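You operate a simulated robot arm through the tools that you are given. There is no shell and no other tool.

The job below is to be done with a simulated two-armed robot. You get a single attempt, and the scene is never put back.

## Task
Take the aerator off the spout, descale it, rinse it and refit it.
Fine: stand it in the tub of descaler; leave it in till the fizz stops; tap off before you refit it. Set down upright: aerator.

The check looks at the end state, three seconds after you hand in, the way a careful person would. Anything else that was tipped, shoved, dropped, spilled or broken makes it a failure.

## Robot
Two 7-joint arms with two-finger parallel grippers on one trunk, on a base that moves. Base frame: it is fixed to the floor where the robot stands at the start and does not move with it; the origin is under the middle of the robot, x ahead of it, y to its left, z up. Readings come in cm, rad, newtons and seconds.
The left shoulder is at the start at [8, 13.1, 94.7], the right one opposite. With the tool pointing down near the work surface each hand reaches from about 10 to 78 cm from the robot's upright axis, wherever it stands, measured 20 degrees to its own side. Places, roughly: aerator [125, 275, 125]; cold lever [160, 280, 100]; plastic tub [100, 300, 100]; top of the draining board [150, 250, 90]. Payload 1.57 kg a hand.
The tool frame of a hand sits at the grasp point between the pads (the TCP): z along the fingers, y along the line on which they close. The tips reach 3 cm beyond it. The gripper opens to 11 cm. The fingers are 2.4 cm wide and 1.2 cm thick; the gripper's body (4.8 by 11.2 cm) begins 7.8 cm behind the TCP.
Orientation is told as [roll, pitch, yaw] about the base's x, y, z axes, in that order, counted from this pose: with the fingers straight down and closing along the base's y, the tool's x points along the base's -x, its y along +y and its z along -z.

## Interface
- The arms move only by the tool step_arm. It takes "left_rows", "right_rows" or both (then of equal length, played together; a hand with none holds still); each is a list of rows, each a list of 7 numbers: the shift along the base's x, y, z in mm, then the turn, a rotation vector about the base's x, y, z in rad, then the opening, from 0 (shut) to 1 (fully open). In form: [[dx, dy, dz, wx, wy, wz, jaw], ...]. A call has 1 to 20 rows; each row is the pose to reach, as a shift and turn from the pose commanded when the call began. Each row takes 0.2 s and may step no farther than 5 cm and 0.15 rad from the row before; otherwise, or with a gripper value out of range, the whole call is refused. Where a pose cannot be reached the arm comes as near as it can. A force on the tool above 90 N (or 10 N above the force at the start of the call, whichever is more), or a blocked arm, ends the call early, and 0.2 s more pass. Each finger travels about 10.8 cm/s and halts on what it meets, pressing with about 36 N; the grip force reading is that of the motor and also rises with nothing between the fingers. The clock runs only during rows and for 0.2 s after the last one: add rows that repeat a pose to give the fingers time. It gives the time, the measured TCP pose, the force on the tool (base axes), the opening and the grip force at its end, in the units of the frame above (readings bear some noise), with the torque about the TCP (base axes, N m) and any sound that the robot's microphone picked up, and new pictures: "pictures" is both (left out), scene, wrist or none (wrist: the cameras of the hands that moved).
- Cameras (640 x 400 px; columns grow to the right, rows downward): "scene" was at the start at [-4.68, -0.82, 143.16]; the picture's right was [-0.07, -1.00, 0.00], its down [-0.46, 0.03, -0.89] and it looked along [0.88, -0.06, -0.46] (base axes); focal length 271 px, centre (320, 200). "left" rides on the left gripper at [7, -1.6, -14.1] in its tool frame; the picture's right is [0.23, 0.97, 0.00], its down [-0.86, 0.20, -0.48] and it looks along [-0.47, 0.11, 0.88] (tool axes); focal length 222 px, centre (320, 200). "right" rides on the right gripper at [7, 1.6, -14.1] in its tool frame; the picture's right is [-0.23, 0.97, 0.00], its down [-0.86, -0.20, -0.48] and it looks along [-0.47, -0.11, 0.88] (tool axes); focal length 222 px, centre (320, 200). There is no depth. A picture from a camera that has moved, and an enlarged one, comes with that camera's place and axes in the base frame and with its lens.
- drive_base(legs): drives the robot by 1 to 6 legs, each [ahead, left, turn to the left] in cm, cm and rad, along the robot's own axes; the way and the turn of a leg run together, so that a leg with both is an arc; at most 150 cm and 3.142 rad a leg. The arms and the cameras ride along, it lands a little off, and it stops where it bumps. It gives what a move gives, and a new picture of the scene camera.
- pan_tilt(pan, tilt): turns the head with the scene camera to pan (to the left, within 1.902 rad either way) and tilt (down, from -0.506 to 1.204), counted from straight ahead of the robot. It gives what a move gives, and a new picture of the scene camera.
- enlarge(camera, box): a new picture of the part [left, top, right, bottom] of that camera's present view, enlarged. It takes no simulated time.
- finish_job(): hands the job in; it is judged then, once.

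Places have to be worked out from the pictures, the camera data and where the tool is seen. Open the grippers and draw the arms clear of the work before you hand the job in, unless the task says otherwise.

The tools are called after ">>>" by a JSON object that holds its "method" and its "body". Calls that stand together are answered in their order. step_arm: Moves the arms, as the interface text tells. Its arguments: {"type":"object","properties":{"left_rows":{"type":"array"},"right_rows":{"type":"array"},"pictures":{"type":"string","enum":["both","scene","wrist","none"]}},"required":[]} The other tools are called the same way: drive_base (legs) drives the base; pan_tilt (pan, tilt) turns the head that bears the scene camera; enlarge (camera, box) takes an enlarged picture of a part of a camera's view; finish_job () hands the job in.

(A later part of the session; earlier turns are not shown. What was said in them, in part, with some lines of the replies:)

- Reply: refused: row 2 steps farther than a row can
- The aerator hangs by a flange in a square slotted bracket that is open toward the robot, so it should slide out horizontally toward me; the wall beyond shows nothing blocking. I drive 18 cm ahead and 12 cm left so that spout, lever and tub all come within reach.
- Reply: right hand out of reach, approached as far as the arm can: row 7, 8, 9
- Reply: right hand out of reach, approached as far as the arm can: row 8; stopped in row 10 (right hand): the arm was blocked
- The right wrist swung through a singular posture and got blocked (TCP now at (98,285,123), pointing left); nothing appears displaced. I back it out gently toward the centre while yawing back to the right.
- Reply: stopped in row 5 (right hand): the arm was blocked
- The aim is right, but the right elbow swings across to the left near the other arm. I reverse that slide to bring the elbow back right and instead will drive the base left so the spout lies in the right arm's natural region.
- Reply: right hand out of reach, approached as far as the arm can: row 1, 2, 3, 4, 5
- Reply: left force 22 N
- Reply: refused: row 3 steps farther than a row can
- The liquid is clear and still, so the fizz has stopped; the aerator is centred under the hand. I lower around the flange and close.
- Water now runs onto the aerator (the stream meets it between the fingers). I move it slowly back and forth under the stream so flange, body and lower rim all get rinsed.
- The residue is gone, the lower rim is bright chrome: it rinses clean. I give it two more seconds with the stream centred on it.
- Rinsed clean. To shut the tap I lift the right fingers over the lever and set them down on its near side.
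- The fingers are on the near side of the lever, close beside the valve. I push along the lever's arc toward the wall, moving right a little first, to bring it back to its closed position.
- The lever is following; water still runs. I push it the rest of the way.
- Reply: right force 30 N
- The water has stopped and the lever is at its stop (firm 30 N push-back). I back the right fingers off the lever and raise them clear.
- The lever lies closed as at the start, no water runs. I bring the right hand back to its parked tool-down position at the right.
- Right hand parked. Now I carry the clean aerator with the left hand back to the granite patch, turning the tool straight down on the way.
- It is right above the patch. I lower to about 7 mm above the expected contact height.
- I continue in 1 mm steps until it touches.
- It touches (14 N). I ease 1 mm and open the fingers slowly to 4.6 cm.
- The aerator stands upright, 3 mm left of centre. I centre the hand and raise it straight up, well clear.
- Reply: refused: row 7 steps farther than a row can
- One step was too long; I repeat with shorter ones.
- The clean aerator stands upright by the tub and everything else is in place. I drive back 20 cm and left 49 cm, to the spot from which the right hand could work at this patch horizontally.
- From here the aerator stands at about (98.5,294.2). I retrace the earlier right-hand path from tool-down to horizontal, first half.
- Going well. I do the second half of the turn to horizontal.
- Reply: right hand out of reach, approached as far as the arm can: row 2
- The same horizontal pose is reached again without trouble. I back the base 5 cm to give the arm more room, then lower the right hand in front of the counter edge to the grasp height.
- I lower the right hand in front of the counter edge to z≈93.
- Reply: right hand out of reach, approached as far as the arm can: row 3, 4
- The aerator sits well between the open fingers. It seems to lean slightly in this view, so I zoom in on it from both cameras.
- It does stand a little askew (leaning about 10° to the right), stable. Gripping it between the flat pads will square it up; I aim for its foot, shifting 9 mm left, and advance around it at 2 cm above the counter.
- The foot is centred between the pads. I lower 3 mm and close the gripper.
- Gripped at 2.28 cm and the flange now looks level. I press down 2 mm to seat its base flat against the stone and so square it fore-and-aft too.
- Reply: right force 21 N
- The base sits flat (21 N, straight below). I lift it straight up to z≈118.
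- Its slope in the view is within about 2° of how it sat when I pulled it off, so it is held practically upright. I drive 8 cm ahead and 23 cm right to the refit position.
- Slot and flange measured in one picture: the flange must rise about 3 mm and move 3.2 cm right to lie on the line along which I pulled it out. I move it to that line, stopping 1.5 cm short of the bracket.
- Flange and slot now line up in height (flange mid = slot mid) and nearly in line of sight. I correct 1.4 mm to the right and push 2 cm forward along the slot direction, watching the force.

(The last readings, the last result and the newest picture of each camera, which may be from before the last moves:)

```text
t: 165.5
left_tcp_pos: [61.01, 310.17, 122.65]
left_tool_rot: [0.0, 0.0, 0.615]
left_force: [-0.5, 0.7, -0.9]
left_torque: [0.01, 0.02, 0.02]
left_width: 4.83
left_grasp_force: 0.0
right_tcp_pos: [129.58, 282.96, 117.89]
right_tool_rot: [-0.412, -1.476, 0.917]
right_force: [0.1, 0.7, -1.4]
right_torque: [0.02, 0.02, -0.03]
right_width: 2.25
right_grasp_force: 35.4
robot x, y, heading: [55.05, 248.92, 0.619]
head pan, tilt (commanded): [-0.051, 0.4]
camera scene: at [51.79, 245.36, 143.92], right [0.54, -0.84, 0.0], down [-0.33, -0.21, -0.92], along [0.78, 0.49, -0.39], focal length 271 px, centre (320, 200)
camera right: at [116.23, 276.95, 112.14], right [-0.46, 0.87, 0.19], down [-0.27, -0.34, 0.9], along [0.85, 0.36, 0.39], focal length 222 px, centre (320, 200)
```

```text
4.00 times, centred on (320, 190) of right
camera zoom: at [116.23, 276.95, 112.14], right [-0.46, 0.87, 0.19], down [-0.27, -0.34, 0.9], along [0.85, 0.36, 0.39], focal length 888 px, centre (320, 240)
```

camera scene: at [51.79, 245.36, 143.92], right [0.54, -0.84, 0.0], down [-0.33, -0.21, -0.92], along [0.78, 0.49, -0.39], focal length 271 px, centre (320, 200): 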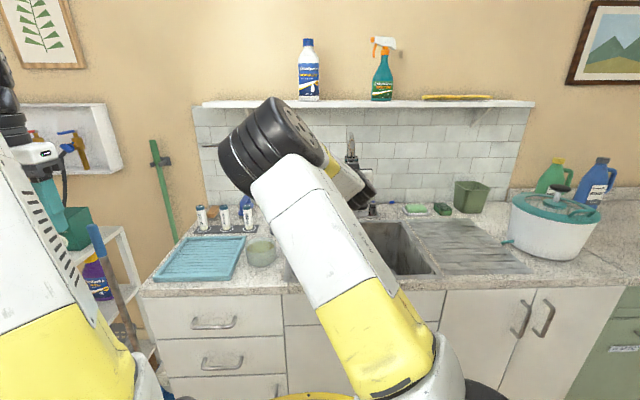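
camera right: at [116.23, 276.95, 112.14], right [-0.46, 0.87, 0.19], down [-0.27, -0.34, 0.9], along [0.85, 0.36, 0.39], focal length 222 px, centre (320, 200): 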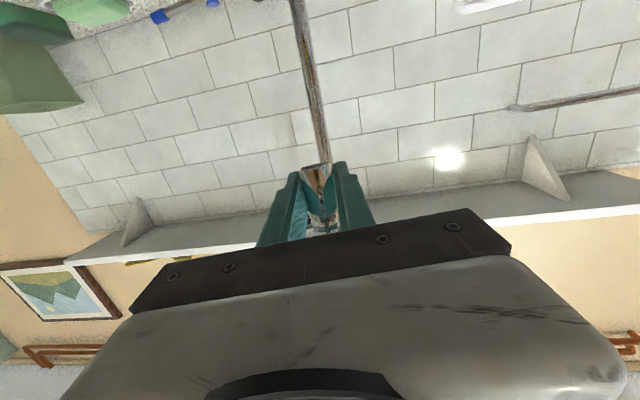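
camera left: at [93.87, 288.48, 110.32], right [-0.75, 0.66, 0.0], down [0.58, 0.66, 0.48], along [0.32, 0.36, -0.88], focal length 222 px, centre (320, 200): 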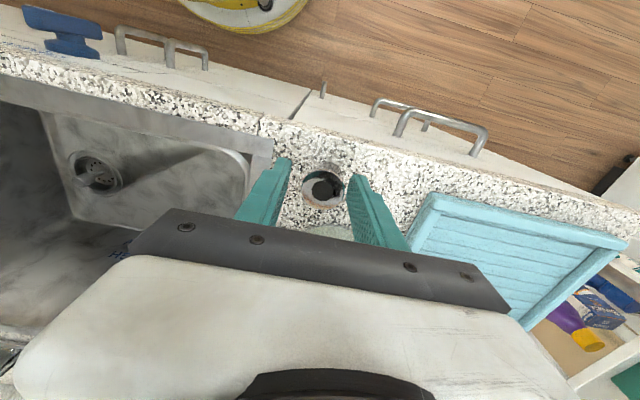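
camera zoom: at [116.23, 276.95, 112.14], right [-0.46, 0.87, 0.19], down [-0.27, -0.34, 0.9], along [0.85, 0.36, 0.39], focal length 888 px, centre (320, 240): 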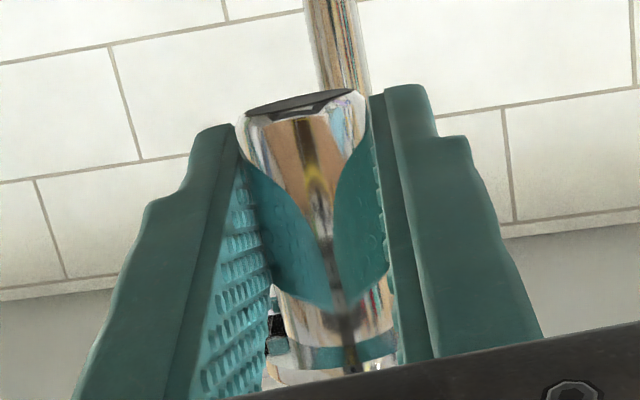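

No resistance, and the flange's leading edge is slipping in under the bracket's top bar, above the lips. I push 1.5 cm further.

>>> {"method": "step_arm", "body": {"right_rows": [[4, 2, 0, 0, 0, 0, 0.1], [8, 4, 0, 0, 0, 0, 0.1], [13, 7, 0, 0, 0, 0, 0.1]], "pictures": "wrist"}}

>>> {"method": "enlarge", "body": {"camera": "scene", "box": [330, 145, 366, 181]}}

>>> {"method": "enlarge", "body": {"camera": "right", "box": [240, 140, 400, 240]}}

```text
t: 166.3
left_tcp_pos: [60.81, 310.16, 122.63]
left_tool_rot: [-0.001, 0.001, 0.616]
left_force: [0.9, 0.0, 0.7]
left_torque: [-0.02, 0.04, -0.01]
left_width: 4.82
left_grasp_force: 0.1
right_tcp_pos: [130.88, 283.62, 118.01]
right_tool_rot: [-0.408, -1.476, 0.913]
right_force: [-19.9, -10.3, 0.9]
right_torque: [0.45, 0.07, 0.2]
right_width: 2.26
right_grasp_force: 35.2
robot x, y, heading: [55.37, 249.0, 0.621]
head pan, tilt (commanded): [-0.051, 0.4]
camera right: at [117.34, 277.62, 112.17], right [-0.46, 0.87, 0.19], down [-0.27, -0.34, 0.9], along [0.85, 0.36, 0.39], focal length 222 px, centre (320, 200)
```

right: 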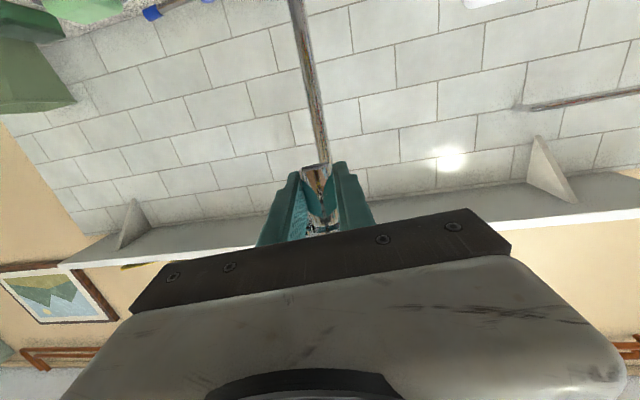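

```text
11.11 times, centred on (348, 163) of scene
camera zoom: at [51.64, 245.28, 143.91], right [0.54, -0.84, 0.0], down [-0.33, -0.21, -0.92], along [0.78, 0.5, -0.39], focal length 3008 px, centre (9, 611)
```

zoom: 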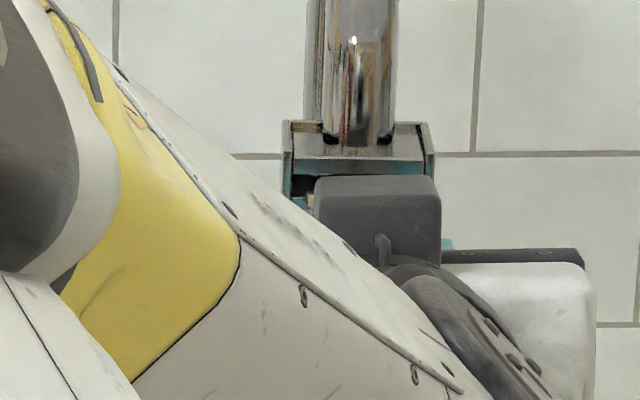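

```text
4.00 times, centred on (320, 190) of right
camera zoom: at [117.34, 277.62, 112.17], right [-0.46, 0.87, 0.19], down [-0.27, -0.34, 0.9], along [0.85, 0.36, 0.39], focal length 888 px, centre (320, 240)
```

zoom: 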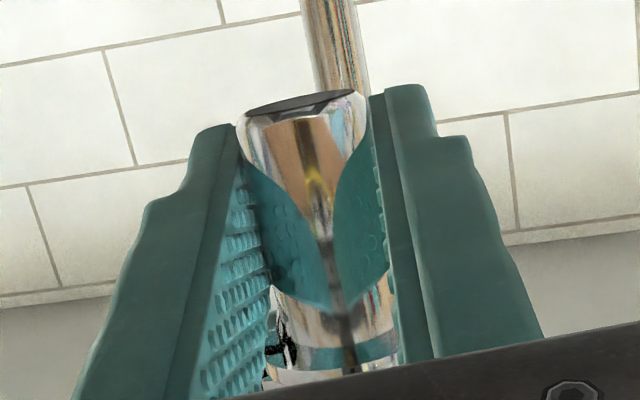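

Resistance of about 22 N with 1.7 cm still to go. I stop and inspect the contact closely before doing anything else.

>>> {"method": "enlarge", "body": {"camera": "right", "box": [296, 195, 346, 235]}}

>>> {"method": "enlarge", "body": {"camera": "scene", "box": [336, 155, 362, 176]}}

```text
10.00 times, centred on (321, 215) of right
camera zoom: at [117.34, 277.62, 112.17], right [-0.46, 0.87, 0.19], down [-0.27, -0.34, 0.9], along [0.85, 0.36, 0.39], focal length 2221 px, centre (310, 50)
```

zoom: 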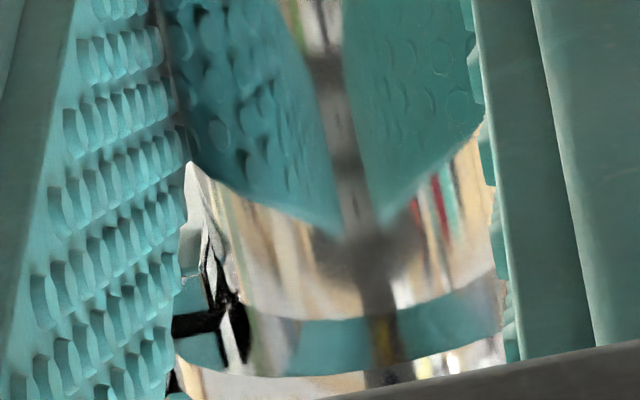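

```text
16.00 times, centred on (349, 166) of scene
camera zoom: at [51.64, 245.28, 143.91], right [0.54, -0.84, 0.0], down [-0.33, -0.21, -0.92], along [0.78, 0.5, -0.39], focal length 4332 px, centre (-144, 752)
```

zoom: 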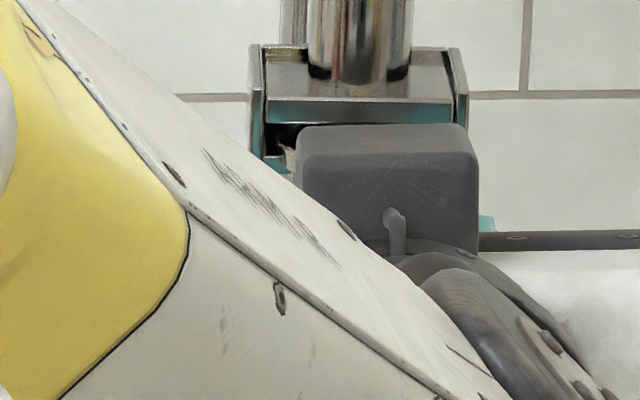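

The flange sits inside the slot but has jammed, which suggests it is tilted fore-and-aft in my grip. I back out 3 cm and measure its tilt in close-up.

>>> {"method": "step_arm", "body": {"right_rows": [[-6, -3, 0, 0, 0, 0, 0.1], [-14, -7, 0, 0, 0, 0, 0.1], [-22, -12, 0, 0, 0, 0, 0.1], [-30, -16, 0, 0, 0, 0, 0.1], [-39, -21, 0, 0, 0, 0, 0.1]], "pictures": "both"}}

>>> {"method": "enlarge", "body": {"camera": "right", "box": [295, 150, 345, 190]}}

>>> {"method": "enlarge", "body": {"camera": "scene", "box": [330, 150, 366, 186]}}

```text
t: 167.5
left_tcp_pos: [60.97, 310.17, 122.59]
left_tool_rot: [0.0, 0.001, 0.617]
left_force: [-1.0, 1.5, -0.3]
left_torque: [0.01, 0.03, 0.02]
left_width: 4.83
left_grasp_force: 0.1
right_tcp_pos: [127.05, 281.5, 117.9]
right_tool_rot: [-0.413, -1.477, 0.915]
right_force: [-0.3, 0.6, -0.7]
right_torque: [-0.04, 0.04, 0.01]
right_width: 2.26
right_grasp_force: 35.2
robot x, y, heading: [55.04, 249.0, 0.616]
head pan, tilt (commanded): [-0.051, 0.4]
camera scene: at [51.79, 245.36, 143.92], right [0.54, -0.84, 0.0], down [-0.33, -0.21, -0.92], along [0.78, 0.49, -0.39], focal length 271 px, centre (320, 200)
camera right: at [113.64, 275.52, 112.13], right [-0.46, 0.87, 0.19], down [-0.27, -0.34, 0.9], along [0.85, 0.36, 0.39], focal length 222 px, centre (320, 200)
```

scene: 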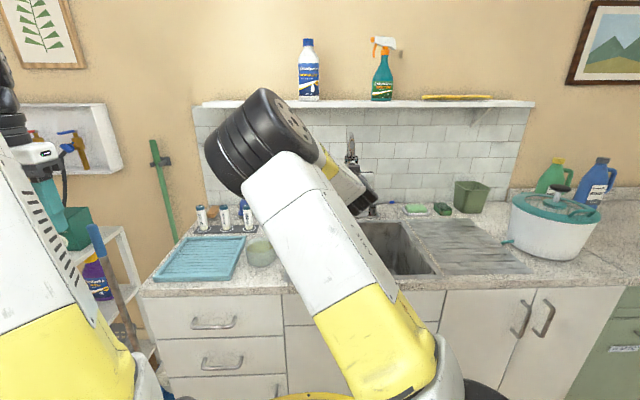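
right: 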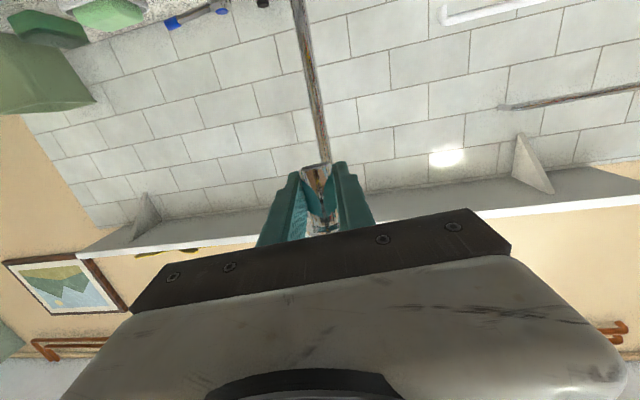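

```text
10.00 times, centred on (320, 170) of right
camera zoom: at [113.64, 275.52, 112.13], right [-0.46, 0.87, 0.19], down [-0.27, -0.34, 0.9], along [0.85, 0.36, 0.39], focal length 2221 px, centre (320, 500)
```

zoom: 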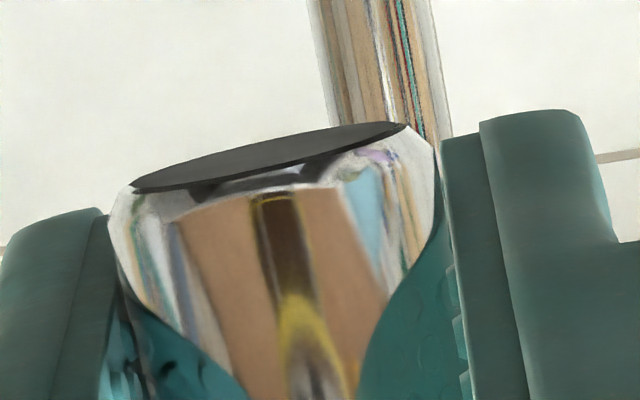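

```text
11.11 times, centred on (348, 168) of scene
camera zoom: at [51.79, 245.36, 143.92], right [0.54, -0.84, 0.0], down [-0.33, -0.21, -0.92], along [0.78, 0.49, -0.39], focal length 3008 px, centre (9, 556)
```

zoom: 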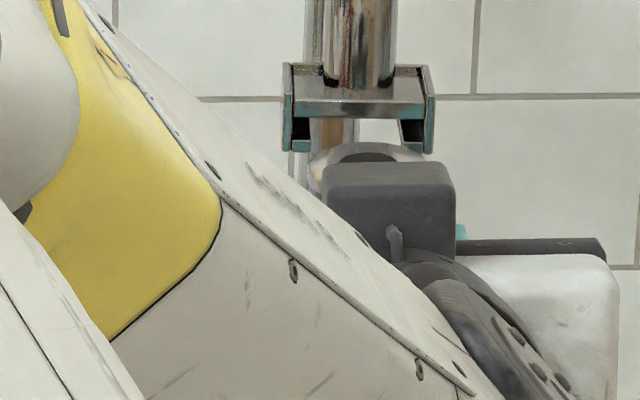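

In close-up the aerator's foot shows it is tipped back about 8–9° in my grip (flange front high), which explains the jam. I pitch the tool nose-down by about 8.5° (and roll 1°) to bring the aerator upright.

>>> {"method": "step_arm", "body": {"right_rows": [[0, 0, 0, -0.046, 0.063, 0, 0.1], [0, 0, 1, -0.092, 0.126, 0, 0.1], [0, 0, 1, -0.092, 0.126, 0, 0.1]], "pictures": "both"}}

>>> {"method": "enlarge", "body": {"camera": "scene", "box": [330, 150, 366, 186]}}

>>> {"method": "enlarge", "body": {"camera": "right", "box": [280, 150, 360, 240]}}

```text
t: 168.3
left_tcp_pos: [60.83, 310.21, 122.63]
left_tool_rot: [0.0, -0.001, 0.616]
left_force: [0.6, 1.2, -0.4]
left_torque: [0.02, 0.01, 0.01]
left_width: 4.84
left_grasp_force: 0.0
right_tcp_pos: [127.08, 281.45, 117.87]
right_tool_rot: [-0.234, -1.321, 0.74]
right_force: [0.7, 0.1, -0.3]
right_torque: [0.02, 0.03, -0.05]
right_width: 2.21
right_grasp_force: 35.3
robot x, y, heading: [55.09, 249.07, 0.614]
head pan, tilt (commanded): [-0.051, 0.4]
camera scene: at [51.78, 245.36, 143.92], right [0.54, -0.84, 0.0], down [-0.33, -0.21, -0.92], along [0.78, 0.49, -0.39], focal length 271 px, centre (320, 200)
camera right: at [113.04, 275.13, 114.54], right [-0.44, 0.88, 0.17], down [-0.15, -0.25, 0.95], along [0.89, 0.39, 0.25], focal length 222 px, centre (320, 200)
```

scene: 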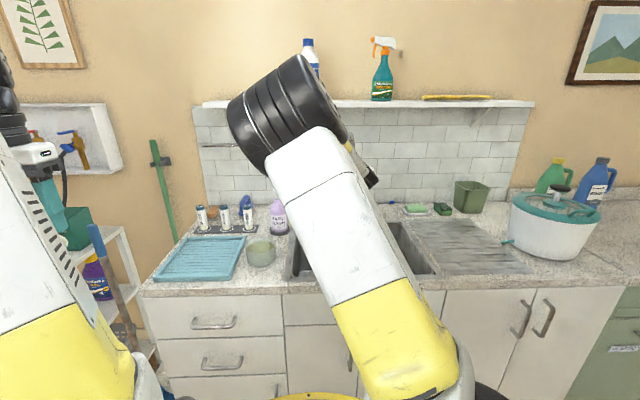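
right: 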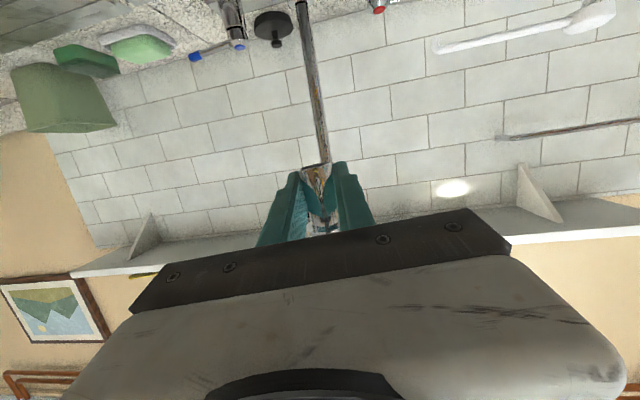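

```text
11.11 times, centred on (348, 168) of scene
camera zoom: at [51.78, 245.36, 143.92], right [0.54, -0.84, 0.0], down [-0.33, -0.21, -0.92], along [0.78, 0.49, -0.39], focal length 3008 px, centre (9, 556)
```

zoom: 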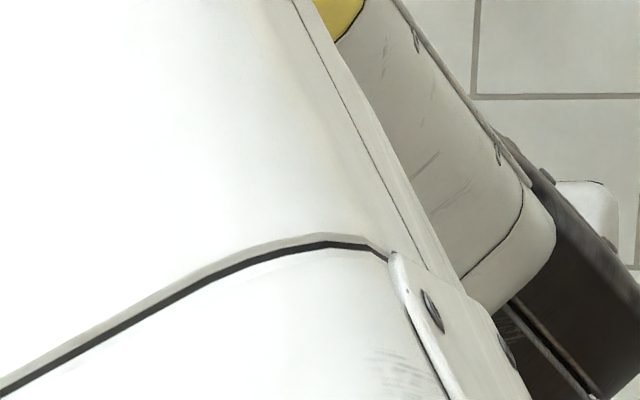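

```text
4.44 times, centred on (320, 195) of right
camera zoom: at [113.04, 275.13, 114.54], right [-0.44, 0.88, 0.17], down [-0.15, -0.25, 0.95], along [0.89, 0.39, 0.25], focal length 987 px, centre (320, 222)
```

zoom: 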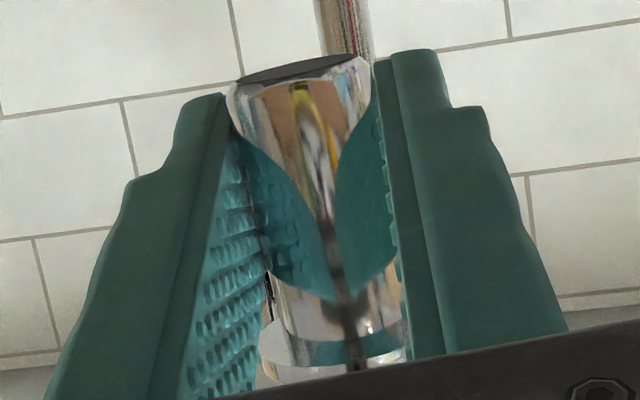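

The aerator should now be upright to within about 2°. The arm hides the scene view, so I go by force: raise 1 mm and advance 3 cm along the slot line.

>>> {"method": "step_arm", "body": {"right_rows": [[7, 4, 1, 0, 0, 0, 0.1], [14, 8, 1, 0, 0, 0, 0.1], [21, 11, 1, 0, 0, 0, 0.1], [27, 14, 1, 0, 0, 0, 0.1], [27, 14, 1, 0, 0, 0, 0.1]], "pictures": "wrist"}}

>>> {"method": "enlarge", "body": {"camera": "right", "box": [280, 150, 360, 240]}}

```text
t: 169.5
left_tcp_pos: [60.81, 310.22, 122.64]
left_tool_rot: [-0.001, 0.001, 0.617]
left_force: [-0.4, -0.5, 0.4]
left_torque: [0.0, -0.01, 0.0]
left_width: 4.84
left_grasp_force: 0.0
right_tcp_pos: [129.82, 282.94, 117.94]
right_tool_rot: [-0.232, -1.323, 0.74]
right_force: [0.7, -0.3, 0.1]
right_torque: [0.01, -0.04, -0.01]
right_width: 2.27
right_grasp_force: 35.6
robot x, y, heading: [54.87, 248.89, 0.618]
head pan, tilt (commanded): [-0.051, 0.4]
camera right: at [115.74, 276.57, 114.63], right [-0.44, 0.88, 0.17], down [-0.15, -0.25, 0.95], along [0.89, 0.39, 0.25], focal length 222 px, centre (320, 200)
```

right: 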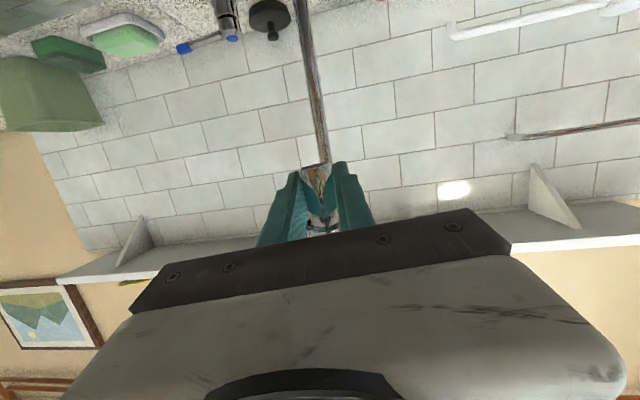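

```text
4.44 times, centred on (320, 195) of right
camera zoom: at [115.74, 276.57, 114.63], right [-0.44, 0.88, 0.17], down [-0.15, -0.25, 0.95], along [0.89, 0.39, 0.25], focal length 987 px, centre (320, 222)
```

zoom: 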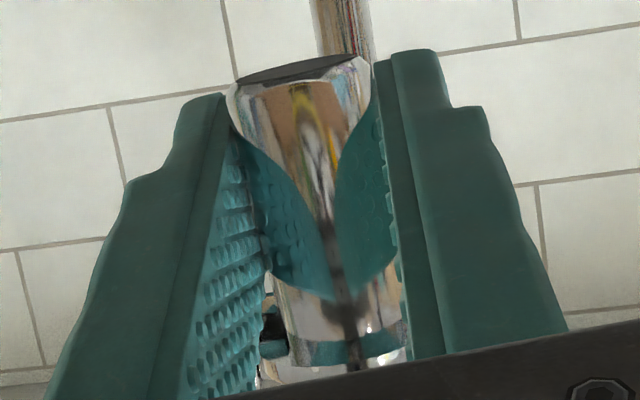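

No contact so far. I zoom in on the gap to see flange and bracket edge together before going further.

>>> {"method": "enlarge", "body": {"camera": "right", "box": [296, 200, 346, 236]}}

```text
11.11 times, centred on (321, 218) of right
camera zoom: at [115.74, 276.57, 114.63], right [-0.44, 0.88, 0.17], down [-0.15, -0.25, 0.95], along [0.89, 0.39, 0.25], focal length 2468 px, centre (309, 0)
```

zoom: 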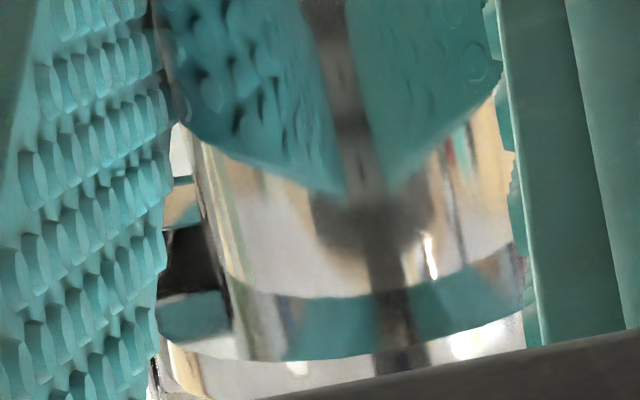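

The flange bottom (z≈120.3) sits just above the lip tops and its top just under the bar, so it is aligned. I advance in 3 mm steps.

>>> {"method": "step_arm", "body": {"right_rows": [[3, 1, 0, 0, 0, 0, 0.1], [6, 3, 0, 0, 0, 0, 0.1], [9, 4, 0, 0, 0, 0, 0.1]], "pictures": "none"}}

```text
t: 170.3
left_tcp_pos: [60.92, 310.17, 122.53]
left_tool_rot: [-0.001, 0.001, 0.616]
left_force: [0.0, 0.8, -0.2]
left_torque: [0.01, 0.02, 0.01]
left_width: 4.86
left_grasp_force: 0.1
right_tcp_pos: [130.78, 283.23, 117.98]
right_tool_rot: [-0.234, -1.324, 0.742]
right_force: [-0.5, -0.4, -0.6]
right_torque: [-0.02, -0.02, 0.03]
right_width: 2.25
right_grasp_force: 35.4
robot x, y, heading: [55.0, 248.56, 0.62]
head pan, tilt (commanded): [-0.051, 0.4]
```

Still free at 1.5 cm into the bracket. I continue.

>>> {"method": "step_arm", "body": {"right_rows": [[3, 2, 0, 0, 0, 0, 0.1], [5, 3, 0, 0, 0, 0, 0.1], [8, 5, 0, 0, 0, 0, 0.1]], "pictures": "none"}}

```text
t: 171.1
left_tcp_pos: [61.03, 310.26, 122.62]
left_tool_rot: [0.001, 0.0, 0.617]
left_force: [0.2, 0.6, -0.5]
left_torque: [-0.02, 0.01, 0.02]
left_width: 4.84
left_grasp_force: 0.0
right_tcp_pos: [131.4, 283.67, 118.14]
right_tool_rot: [-0.233, -1.321, 0.739]
right_force: [-0.1, 0.4, -1.6]
right_torque: [-0.02, 0.0, -0.02]
right_width: 2.28
right_grasp_force: 35.0
robot x, y, heading: [55.29, 248.29, 0.617]
head pan, tilt (commanded): [-0.051, 0.4]
```

Free still, about 1.3 cm to go. I continue in small steps.

>>> {"method": "step_arm", "body": {"right_rows": [[3, 2, 0, 0, 0, 0, 0.1], [6, 3, 0, 0, 0, 0, 0.1], [8, 4, 0, 0, 0, 0, 0.1]], "pictures": "wrist"}}

>>> {"method": "enlarge", "body": {"camera": "right", "box": [280, 150, 360, 240]}}

```text
t: 171.9
left_tcp_pos: [60.82, 310.1, 122.69]
left_tool_rot: [0.0, 0.001, 0.616]
left_force: [0.8, 0.4, 0.3]
left_torque: [0.01, 0.03, -0.05]
left_width: 4.83
left_grasp_force: 0.1
right_tcp_pos: [131.99, 284.19, 118.0]
right_tool_rot: [-0.232, -1.322, 0.741]
right_force: [-23.8, -11.5, -3.6]
right_torque: [0.25, -0.53, 0.03]
right_width: 2.27
right_grasp_force: 35.8
robot x, y, heading: [55.31, 248.85, 0.621]
head pan, tilt (commanded): [-0.051, 0.4]
camera right: at [118.08, 277.76, 114.64], right [-0.44, 0.88, 0.17], down [-0.15, -0.25, 0.95], along [0.89, 0.39, 0.25], focal length 222 px, centre (320, 200)
```

right: 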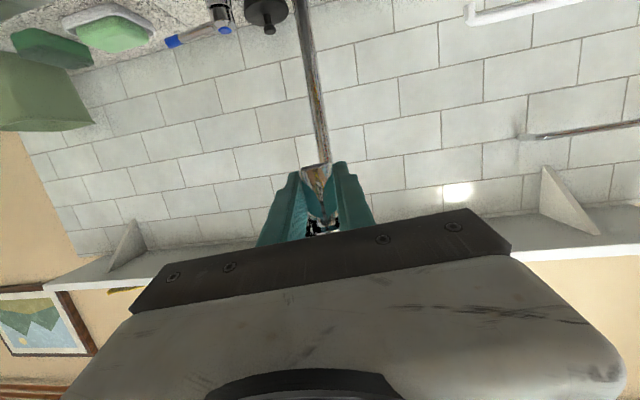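

```text
4.44 times, centred on (320, 195) of right
camera zoom: at [118.08, 277.76, 114.64], right [-0.44, 0.88, 0.17], down [-0.15, -0.25, 0.95], along [0.89, 0.39, 0.25], focal length 987 px, centre (320, 222)
```

zoom: 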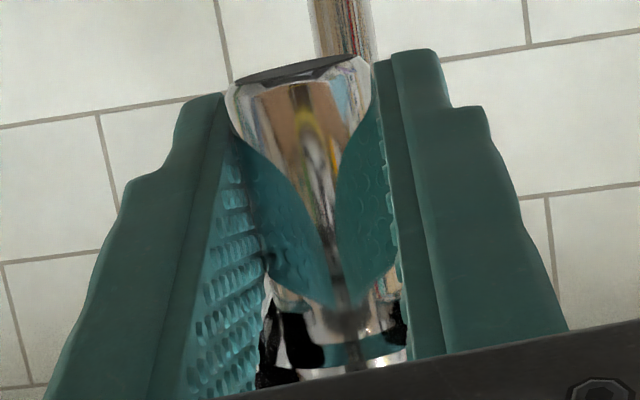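

Contact of 26 N, centred laterally and at flange height, about where the seat should be: the flange has reached the back of the slot. I ease off 1.5 mm and read again.

>>> {"method": "step_arm", "body": {"right_rows": [[-1, -1, 0, 0, 0, 0, 0.1], [-1, -1, 0, 0, 0, 0, 0.1]], "pictures": "none"}}

>>> {"method": "pan_tilt", "body": {"pan": 0.25, "tilt": 0.35}}

```text
t: 172.5
left_tcp_pos: [60.87, 310.11, 122.68]
left_tool_rot: [0.001, 0.002, 0.616]
left_force: [-0.1, 0.1, 0.3]
left_torque: [-0.01, 0.02, -0.03]
left_width: 4.85
left_grasp_force: 0.0
right_tcp_pos: [132.1, 284.04, 117.95]
right_tool_rot: [-0.232, -1.324, 0.739]
right_force: [-11.2, -5.1, -4.2]
right_torque: [0.15, -0.16, 0.02]
right_width: 2.27
right_grasp_force: 35.6
robot x, y, heading: [55.38, 249.05, 0.616]
head pan, tilt (commanded): [-0.051, 0.4]
```

```text
t: 173.3
left_tcp_pos: [60.89, 310.13, 122.61]
left_tool_rot: [0.001, 0.001, 0.617]
left_force: [0.3, 0.1, -0.8]
left_torque: [-0.01, -0.01, 0.0]
left_width: 4.85
left_grasp_force: 0.0
right_tcp_pos: [132.13, 284.04, 118.03]
right_tool_rot: [-0.231, -1.321, 0.742]
right_force: [-8.0, -4.7, -4.3]
right_torque: [0.14, -0.16, 0.0]
right_width: 2.27
right_grasp_force: 34.6
robot x, y, heading: [54.91, 248.13, 0.616]
head pan, tilt (commanded): [0.25, 0.351]
camera scene: at [49.97, 247.46, 144.37], right [0.76, -0.65, 0.0], down [-0.22, -0.26, -0.94], along [0.61, 0.72, -0.34], focal length 271 px, centre (320, 200)
```

scene: 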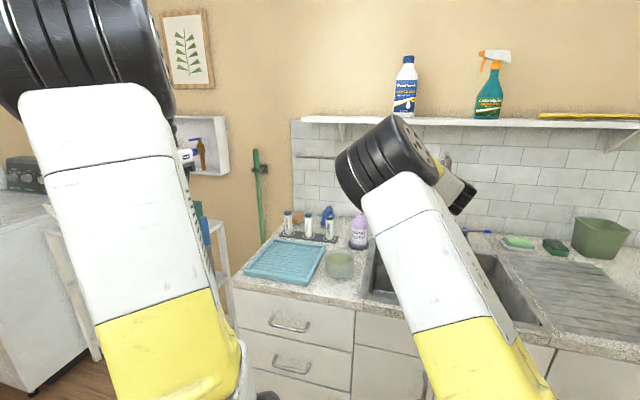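

The force is down to about 9 N. I look at the spout from this head position.

>>> {"method": "enlarge", "body": {"camera": "scene", "box": [420, 140, 490, 220]}}

>>> {"method": "enlarge", "body": {"camera": "right", "box": [296, 196, 350, 236]}}

```text
5.00 times, centred on (455, 180) of scene
camera zoom: at [49.97, 247.46, 144.37], right [0.76, -0.65, 0.0], down [-0.22, -0.26, -0.94], along [0.61, 0.72, -0.34], focal length 1354 px, centre (-355, 300)
```

zoom: 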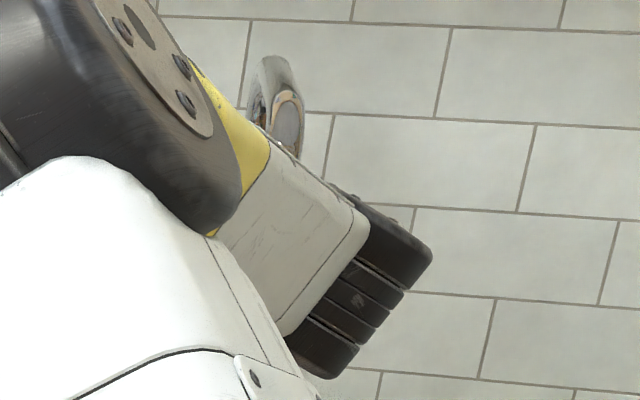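

```text
10.00 times, centred on (323, 216) of right
camera zoom: at [118.11, 277.72, 114.66], right [-0.44, 0.88, 0.17], down [-0.15, -0.26, 0.95], along [0.89, 0.39, 0.25], focal length 2221 px, centre (290, 40)
```

zoom: 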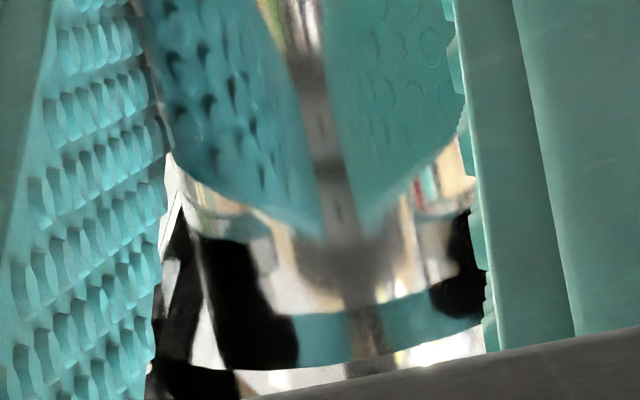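

Both lips mirror symmetrically on the neck, so it is well inside the slot. I lower 1 mm to unload it and then open the fingers slowly.

>>> {"method": "step_arm", "body": {"right_rows": [[0, 0, -1, 0, 0, 0, 0.1], [0, 0, -1, 0, 0, 0, 0.2], [0, 0, -1, 0, 0, 0, 0.24], [0, 0, -1, 0, 0, 0, 0.3], [0, 0, -1, 0, 0, 0, 0.4], [0, 0, -1, 0, 0, 0, 0.5], [0, 0, -1, 0, 0, 0, 0.55]], "pictures": "wrist"}}

>>> {"method": "enlarge", "body": {"camera": "right", "box": [240, 140, 400, 240]}}

```text
t: 174.9
left_tcp_pos: [60.9, 310.34, 122.79]
left_tool_rot: [0.0, 0.0, 0.615]
left_force: [0.4, -0.3, 0.3]
left_torque: [-0.01, -0.01, 0.0]
left_width: 4.86
left_grasp_force: 0.1
right_tcp_pos: [132.2, 284.04, 118.01]
right_tool_rot: [-0.233, -1.322, 0.74]
right_force: [0.2, -0.3, -0.1]
right_torque: [0.02, 0.0, 0.0]
right_width: 6.06
right_grasp_force: 0.1
robot x, y, heading: [54.99, 248.93, 0.616]
head pan, tilt (commanded): [0.25, 0.351]
camera right: at [118.15, 277.74, 114.52], right [-0.44, 0.88, 0.17], down [-0.15, -0.25, 0.95], along [0.89, 0.39, 0.25], focal length 222 px, centre (320, 200)
```

right: 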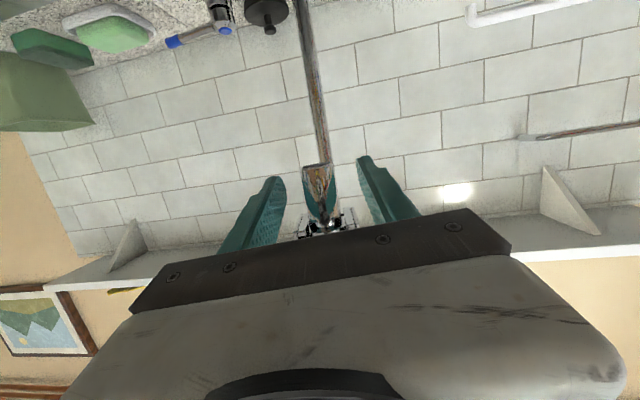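

```text
4.00 times, centred on (320, 190) of right
camera zoom: at [118.15, 277.74, 114.52], right [-0.44, 0.88, 0.17], down [-0.15, -0.25, 0.95], along [0.89, 0.39, 0.25], focal length 888 px, centre (320, 240)
```

zoom: 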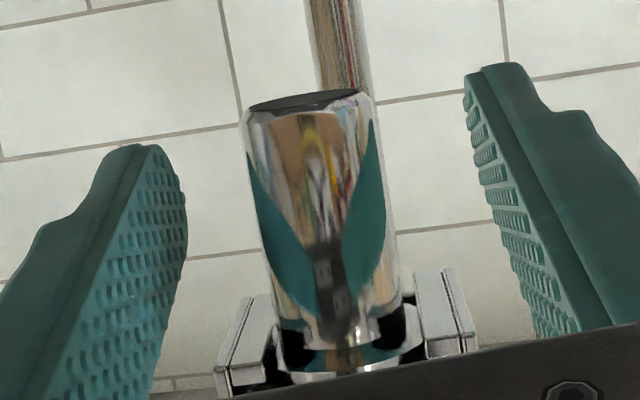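

It hangs in the bracket on its own. I withdraw the open hand straight back 8 cm and inspect the fit.

>>> {"method": "step_arm", "body": {"right_rows": [[-13, -7, 0, 0, 0, 0, 0.55], [-31, -17, 0, 0, 0, 0, 0.55], [-52, -29, 0, 0, 0, 0, 0.55], [-74, -41, 0, 0, 0, 0, 0.55], [-74, -41, 0, 0, 0, 0, 0.55]], "pictures": "both"}}

>>> {"method": "enlarge", "body": {"camera": "right", "box": [270, 130, 390, 230]}}

```text
t: 176.1
left_tcp_pos: [60.93, 310.13, 122.56]
left_tool_rot: [0.0, 0.0, 0.616]
left_force: [0.1, -0.2, 0.3]
left_torque: [-0.04, 0.01, -0.01]
left_width: 4.84
left_grasp_force: 0.0
right_tcp_pos: [124.72, 279.99, 117.87]
right_tool_rot: [-0.232, -1.323, 0.739]
right_force: [0.1, 0.6, -1.3]
right_torque: [-0.02, 0.01, -0.01]
right_width: 6.06
right_grasp_force: 0.1
robot x, y, heading: [55.27, 248.42, 0.615]
head pan, tilt (commanded): [0.25, 0.351]
camera scene: at [49.99, 247.48, 144.37], right [0.76, -0.65, 0.0], down [-0.22, -0.26, -0.94], along [0.61, 0.72, -0.34], focal length 271 px, centre (320, 200)
camera right: at [110.72, 273.63, 114.49], right [-0.44, 0.88, 0.17], down [-0.15, -0.25, 0.95], along [0.89, 0.39, 0.25], focal length 222 px, centre (320, 200)
```

scene: 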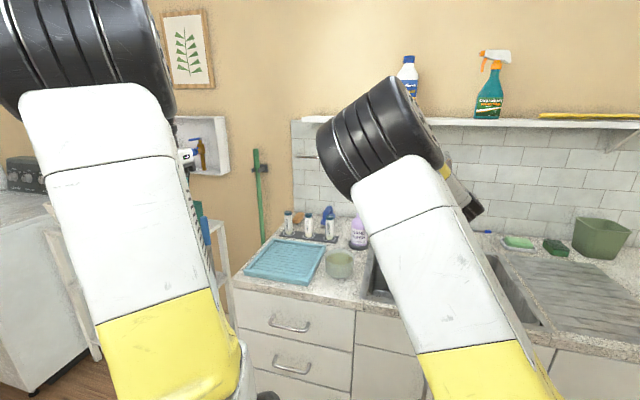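
right: 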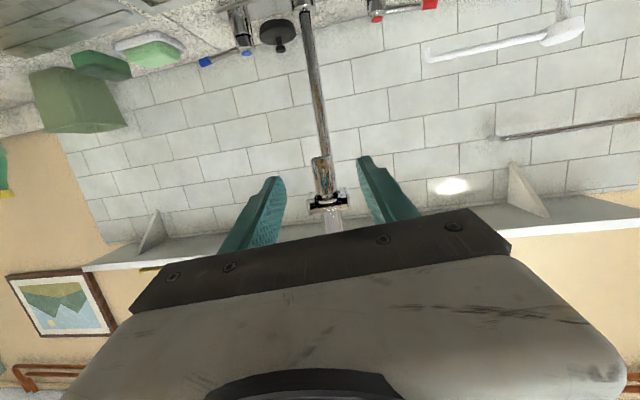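

```text
4.00 times, centred on (330, 180) of right
camera zoom: at [110.72, 273.63, 114.49], right [-0.44, 0.88, 0.17], down [-0.15, -0.25, 0.95], along [0.89, 0.39, 0.25], focal length 888 px, centre (280, 280)
```

zoom: 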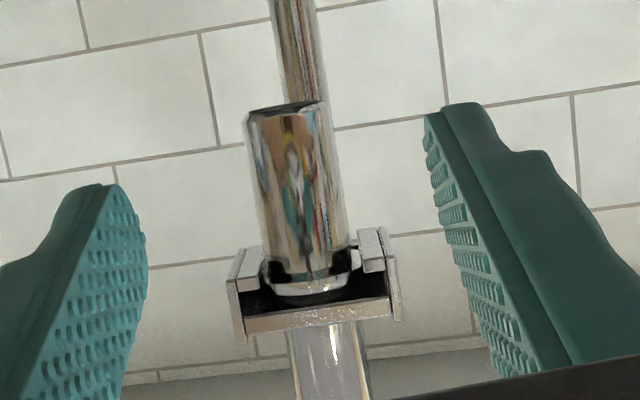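

The aerator is back in its bracket. I compare closely with the original seating.

>>> {"method": "enlarge", "body": {"camera": "right", "box": [300, 150, 364, 214]}}

```text
6.25 times, centred on (332, 182) of right
camera zoom: at [110.72, 273.63, 114.49], right [-0.44, 0.88, 0.17], down [-0.15, -0.25, 0.95], along [0.89, 0.39, 0.25], focal length 1388 px, centre (245, 312)
```

zoom: 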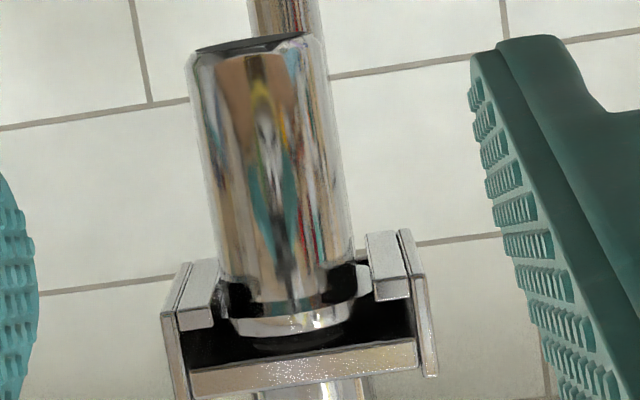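

It sits upright in the slot, flange resting on both lips, as deep as originally. I now draw the right hand back and to the right, away from the spout.

>>> {"method": "step_arm", "body": {"right_rows": [[-15, -31, 5, 0, 0, 0, 0.5], [-30, -62, 10, 0, 0, 0, 0.5], [-45, -93, 15, 0, 0, 0, 0.5]], "pictures": "scene"}}

>>> {"method": "step_arm", "body": {"right_rows": [[0, -18, 5, -0.0652, 0.1157, -0.0076, 0.5], [0, -37, 10, -0.1303, 0.2314, -0.0152, 0.5], [0, -55, 15, -0.1955, 0.3471, -0.0227, 0.5], [0, -73, 20, -0.2607, 0.4628, -0.0303, 0.5], [0, -92, 25, -0.3259, 0.5786, -0.0379, 0.5], [0, -110, 30, -0.391, 0.6943, -0.0455, 0.5], [0, -128, 35, -0.4562, 0.81, -0.0531, 0.5], [-5, -146, 38, -0.5214, 0.9257, -0.0606, 0.5], [-10, -165, 40, -0.5865, 1.0414, -0.0682, 0.5], [-17, -183, 42, -0.6517, 1.1571, -0.0758, 0.5]], "pictures": "scene"}}

```text
t: 176.9
left_tcp_pos: [60.91, 310.21, 122.61]
left_tool_rot: [0.0, 0.0, 0.619]
left_force: [0.3, -0.1, -0.4]
left_torque: [-0.02, 0.02, -0.01]
left_width: 4.84
left_grasp_force: 0.1
right_tcp_pos: [120.16, 270.63, 119.32]
right_tool_rot: [-0.233, -1.325, 0.741]
right_force: [-0.5, 0.2, -0.7]
right_torque: [0.02, 0.0, 0.02]
right_width: 5.54
right_grasp_force: 0.1
robot x, y, heading: [55.42, 248.84, 0.624]
head pan, tilt (commanded): [0.25, 0.351]
camera scene: at [50.0, 247.52, 144.37], right [0.76, -0.65, 0.0], down [-0.22, -0.26, -0.94], along [0.61, 0.72, -0.34], focal length 271 px, centre (320, 200)
```

scene: 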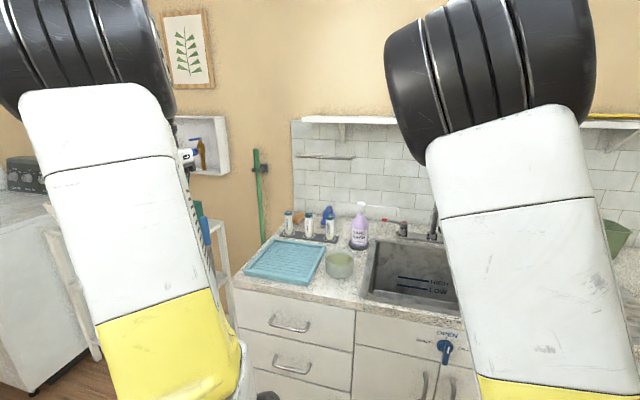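

```text
t: 179.1
left_tcp_pos: [60.9, 310.14, 122.55]
left_tool_rot: [-0.001, 0.001, 0.616]
left_force: [-0.4, -0.9, 0.8]
left_torque: [-0.01, -0.01, -0.02]
left_width: 4.84
left_grasp_force: 0.1
right_tcp_pos: [118.5, 252.38, 123.6]
right_tool_rot: [-0.054, 0.005, 0.515]
right_force: [-0.4, -1.0, 0.1]
right_torque: [0.01, -0.01, 0.0]
right_width: 5.51
right_grasp_force: 0.0
robot x, y, heading: [55.11, 248.59, 0.615]
head pan, tilt (commanded): [0.25, 0.351]
camera scene: at [49.98, 247.47, 144.37], right [0.76, -0.65, 0.0], down [-0.22, -0.26, -0.94], along [0.61, 0.72, -0.34], focal length 271 px, centre (320, 200)
```

scene: 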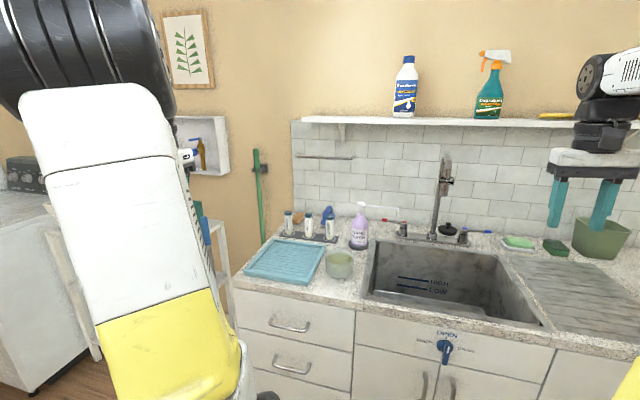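

The right hand is parked. I zoom in on the spout to inspect the refitted aerator.

>>> {"method": "enlarge", "body": {"camera": "scene", "box": [425, 155, 469, 215]}}

>>> {"method": "enlarge", "body": {"camera": "scene", "box": [430, 166, 462, 198]}}

>>> {"method": "enlarge", "body": {"camera": "scene", "box": [240, 180, 500, 340]}}

```text
6.67 times, centred on (447, 185) of scene
camera zoom: at [49.98, 247.47, 144.37], right [0.76, -0.65, 0.0], down [-0.22, -0.26, -0.94], along [0.61, 0.72, -0.34], focal length 1805 px, centre (-527, 300)
```

zoom: 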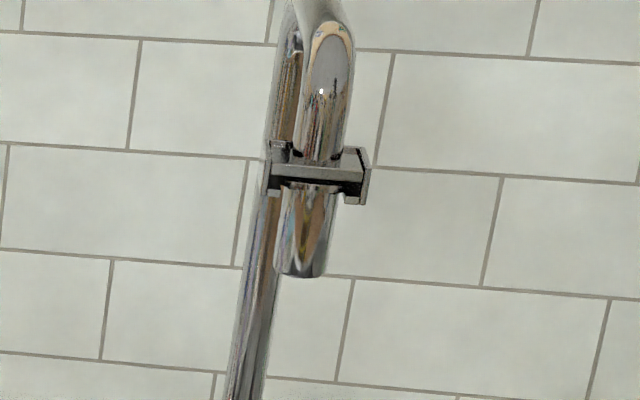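

```text
12.50 times, centred on (446, 182) of scene
camera zoom: at [49.98, 247.47, 144.37], right [0.76, -0.65, 0.0], down [-0.22, -0.26, -0.94], along [0.61, 0.72, -0.34], focal length 3384 px, centre (-1255, 425)
```

zoom: 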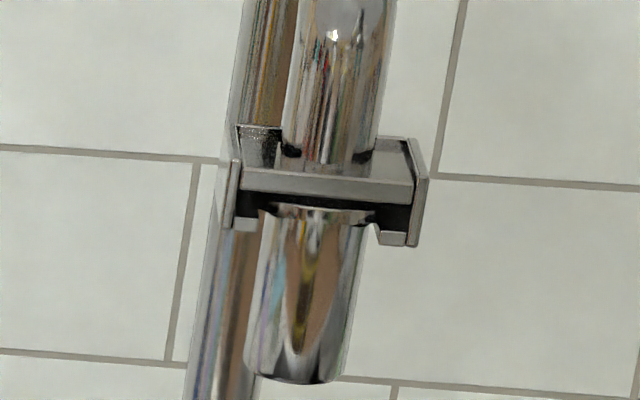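

```text
2.46 times, centred on (370, 260) of scene
camera zoom: at [49.98, 247.47, 144.37], right [0.76, -0.65, 0.0], down [-0.22, -0.26, -0.94], along [0.61, 0.72, -0.34], focal length 666 px, centre (197, 52)
```

zoom: 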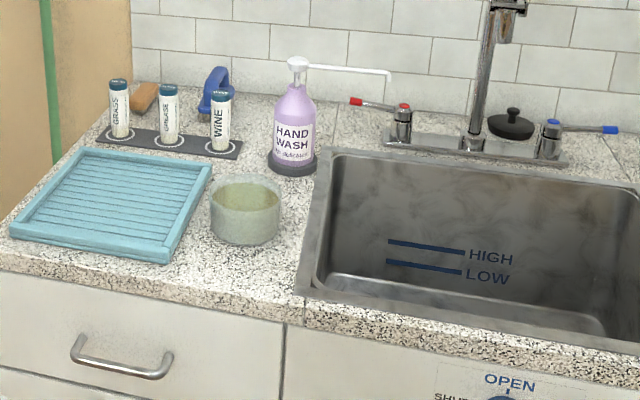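

The aerator sits in the bracket exactly as deep (axis ≈1.9 cm behind the bracket front) and as upright as originally, bright and clean; tap closed, tub, soap and bottles undisturbed. I open both grippers fully and draw the robot back to the right, clear of the work.

>>> {"method": "step_arm", "body": {"right_rows": [[0, 0, 5, 0, 0, 0, 0.7], [0, 0, 10, 0, 0, 0, 0.85], [0, 0, 10, 0, 0, 0, 1.0], [0, 0, 10, 0, 0, 0, 1.0]], "left_rows": [[0, 0, 0, 0, 0, 0, 0.6], [0, 0, 0, 0, 0, 0, 0.8], [0, 0, 0, 0, 0, 0, 1.0], [0, 0, 0, 0, 0, 0, 1.0]], "pictures": "none"}}

>>> {"method": "drive_base", "body": {"legs": [[-12, -25, 0]]}}

>>> {"method": "pan_tilt", "body": {"pan": 0.2, "tilt": 0.45}}

```text
t: 180.1
left_tcp_pos: [60.92, 310.11, 122.7]
left_tool_rot: [0.001, 0.0, 0.615]
left_force: [0.8, 0.5, -0.6]
left_torque: [-0.03, -0.01, 0.02]
left_width: 10.97
left_grasp_force: 0.0
right_tcp_pos: [118.54, 252.36, 124.66]
right_tool_rot: [-0.057, 0.0, 0.514]
right_force: [-0.4, -0.5, 0.8]
right_torque: [-0.01, -0.03, 0.02]
right_width: 11.0
right_grasp_force: 0.0
robot x, y, heading: [55.04, 248.57, 0.618]
head pan, tilt (commanded): [0.25, 0.351]
```

```text
t: 182.0
left_tcp_pos: [65.5, 283.01, 122.63]
left_tool_rot: [0.0, -0.001, 0.618]
left_force: [0.2, -0.1, 0.4]
left_torque: [0.0, 0.01, 0.0]
left_width: 11.03
left_grasp_force: 0.1
right_tcp_pos: [123.22, 225.18, 124.65]
right_tool_rot: [-0.056, 0.001, 0.515]
right_force: [0.2, -0.5, -0.5]
right_torque: [-0.02, 0.0, -0.02]
right_width: 11.01
right_grasp_force: 0.1
robot x, y, heading: [59.77, 221.57, 0.614]
head pan, tilt (commanded): [0.25, 0.351]
camera scene: at [54.65, 220.22, 144.37], right [0.76, -0.65, 0.0], down [-0.22, -0.26, -0.94], along [0.61, 0.72, -0.34], focal length 271 px, centre (320, 200)
```

scene: 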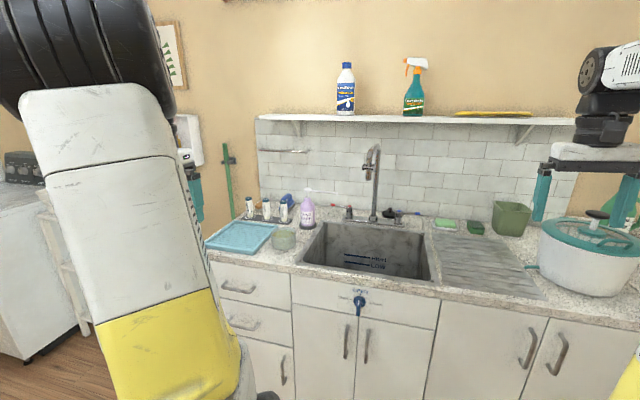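

```text
t: 182.7
left_tcp_pos: [65.41, 282.84, 122.6]
left_tool_rot: [0.0, 0.001, 0.617]
left_force: [0.1, -0.5, 0.1]
left_torque: [-0.01, -0.01, 0.03]
left_width: 10.96
left_grasp_force: 0.1
right_tcp_pos: [123.29, 225.22, 124.54]
right_tool_rot: [-0.055, 0.002, 0.514]
right_force: [0.4, -0.1, 0.0]
right_torque: [0.02, 0.02, 0.0]
right_width: 11.01
right_grasp_force: 0.1
robot x, y, heading: [59.46, 221.47, 0.62]
head pan, tilt (commanded): [0.201, 0.45]
camera scene: at [54.91, 219.82, 143.45], right [0.73, -0.68, 0.0], down [-0.3, -0.32, -0.9], along [0.61, 0.66, -0.43], focal length 271 px, centre (320, 200)
```

scene: 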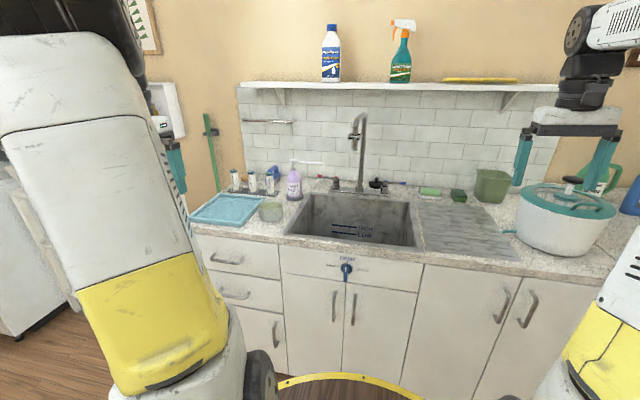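

From here the view is like my early one; I compare the aerator, lever and tub with their original look.

>>> {"method": "enlarge", "body": {"camera": "scene", "box": [338, 112, 378, 152]}}

>>> {"method": "enlarge", "body": {"camera": "scene", "box": [290, 160, 450, 260]}}

>>> {"method": "enlarge", "body": {"camera": "scene", "box": [180, 150, 340, 250]}}

```text
10.00 times, centred on (358, 132) of scene
camera zoom: at [54.91, 219.82, 143.45], right [0.73, -0.68, 0.0], down [-0.3, -0.32, -0.9], along [0.61, 0.66, -0.43], focal length 2707 px, centre (-60, 880)
```

zoom: 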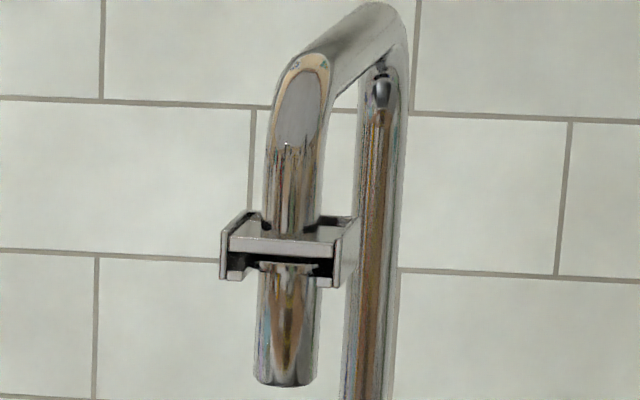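

```text
4.00 times, centred on (370, 210) of scene
camera zoom: at [54.91, 219.82, 143.45], right [0.73, -0.68, 0.0], down [-0.3, -0.32, -0.9], along [0.61, 0.66, -0.43], focal length 1083 px, centre (120, 160)
```

zoom: 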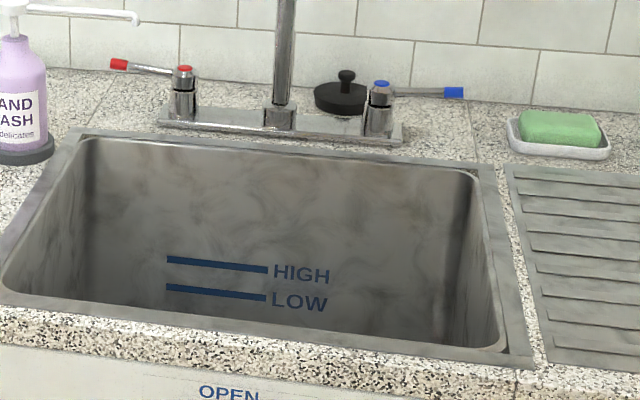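

```text
4.00 times, centred on (260, 200) of scene
camera zoom: at [54.91, 219.82, 143.45], right [0.73, -0.68, 0.0], down [-0.3, -0.32, -0.9], along [0.61, 0.66, -0.43], focal length 1083 px, centre (560, 200)
```

zoom: 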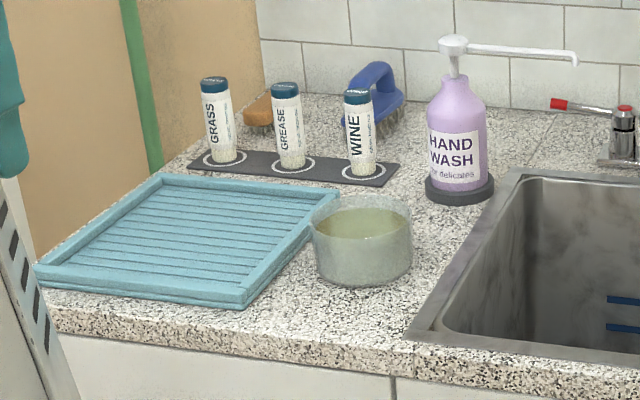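

All matches the original picture: the clean aerator is seated upright in its bracket, the tap is shut, no water runs, and tub, soap, bottles and plug stand where they were. Arms are clear with open grippers, so I hand the job in.

>>> {"method": "finish_job", "body": {}}

```text
The job is handed in.
```

The aerator is off, descaled, rinsed and refitted. I have handed the job in and no verdict has come back yet.

- **Descaling:** It stood upright in the tub, and the fizz stopped after roughly ten seconds. A ring of scale was still visible, so I left it in for about 35 seconds more. It did not fizz again and the ring did not shrink.
- **Rinsing:** Cold water took the rest of the scale off and the lower rim came out bright chrome. I shut the cold tap before refitting.
- **Refitting:** The first attempt jammed because the aerator was tipped back in the grip. I straightened it and slid it fully in. In the final pictures it sits upright and as deep as it did at the start.
- **Setting it down:** I stood it on the bare granite in front of the tub twice to change my grip. The second time, after the rinse, it stood leaning about 10° to the right and slightly toward the robot.
- **Everything else:** In the final pictures the tub, soap, bottles, plug and drain knob look undisturbed, and no water is running. Both grippers are open and the arms are clear of the work.
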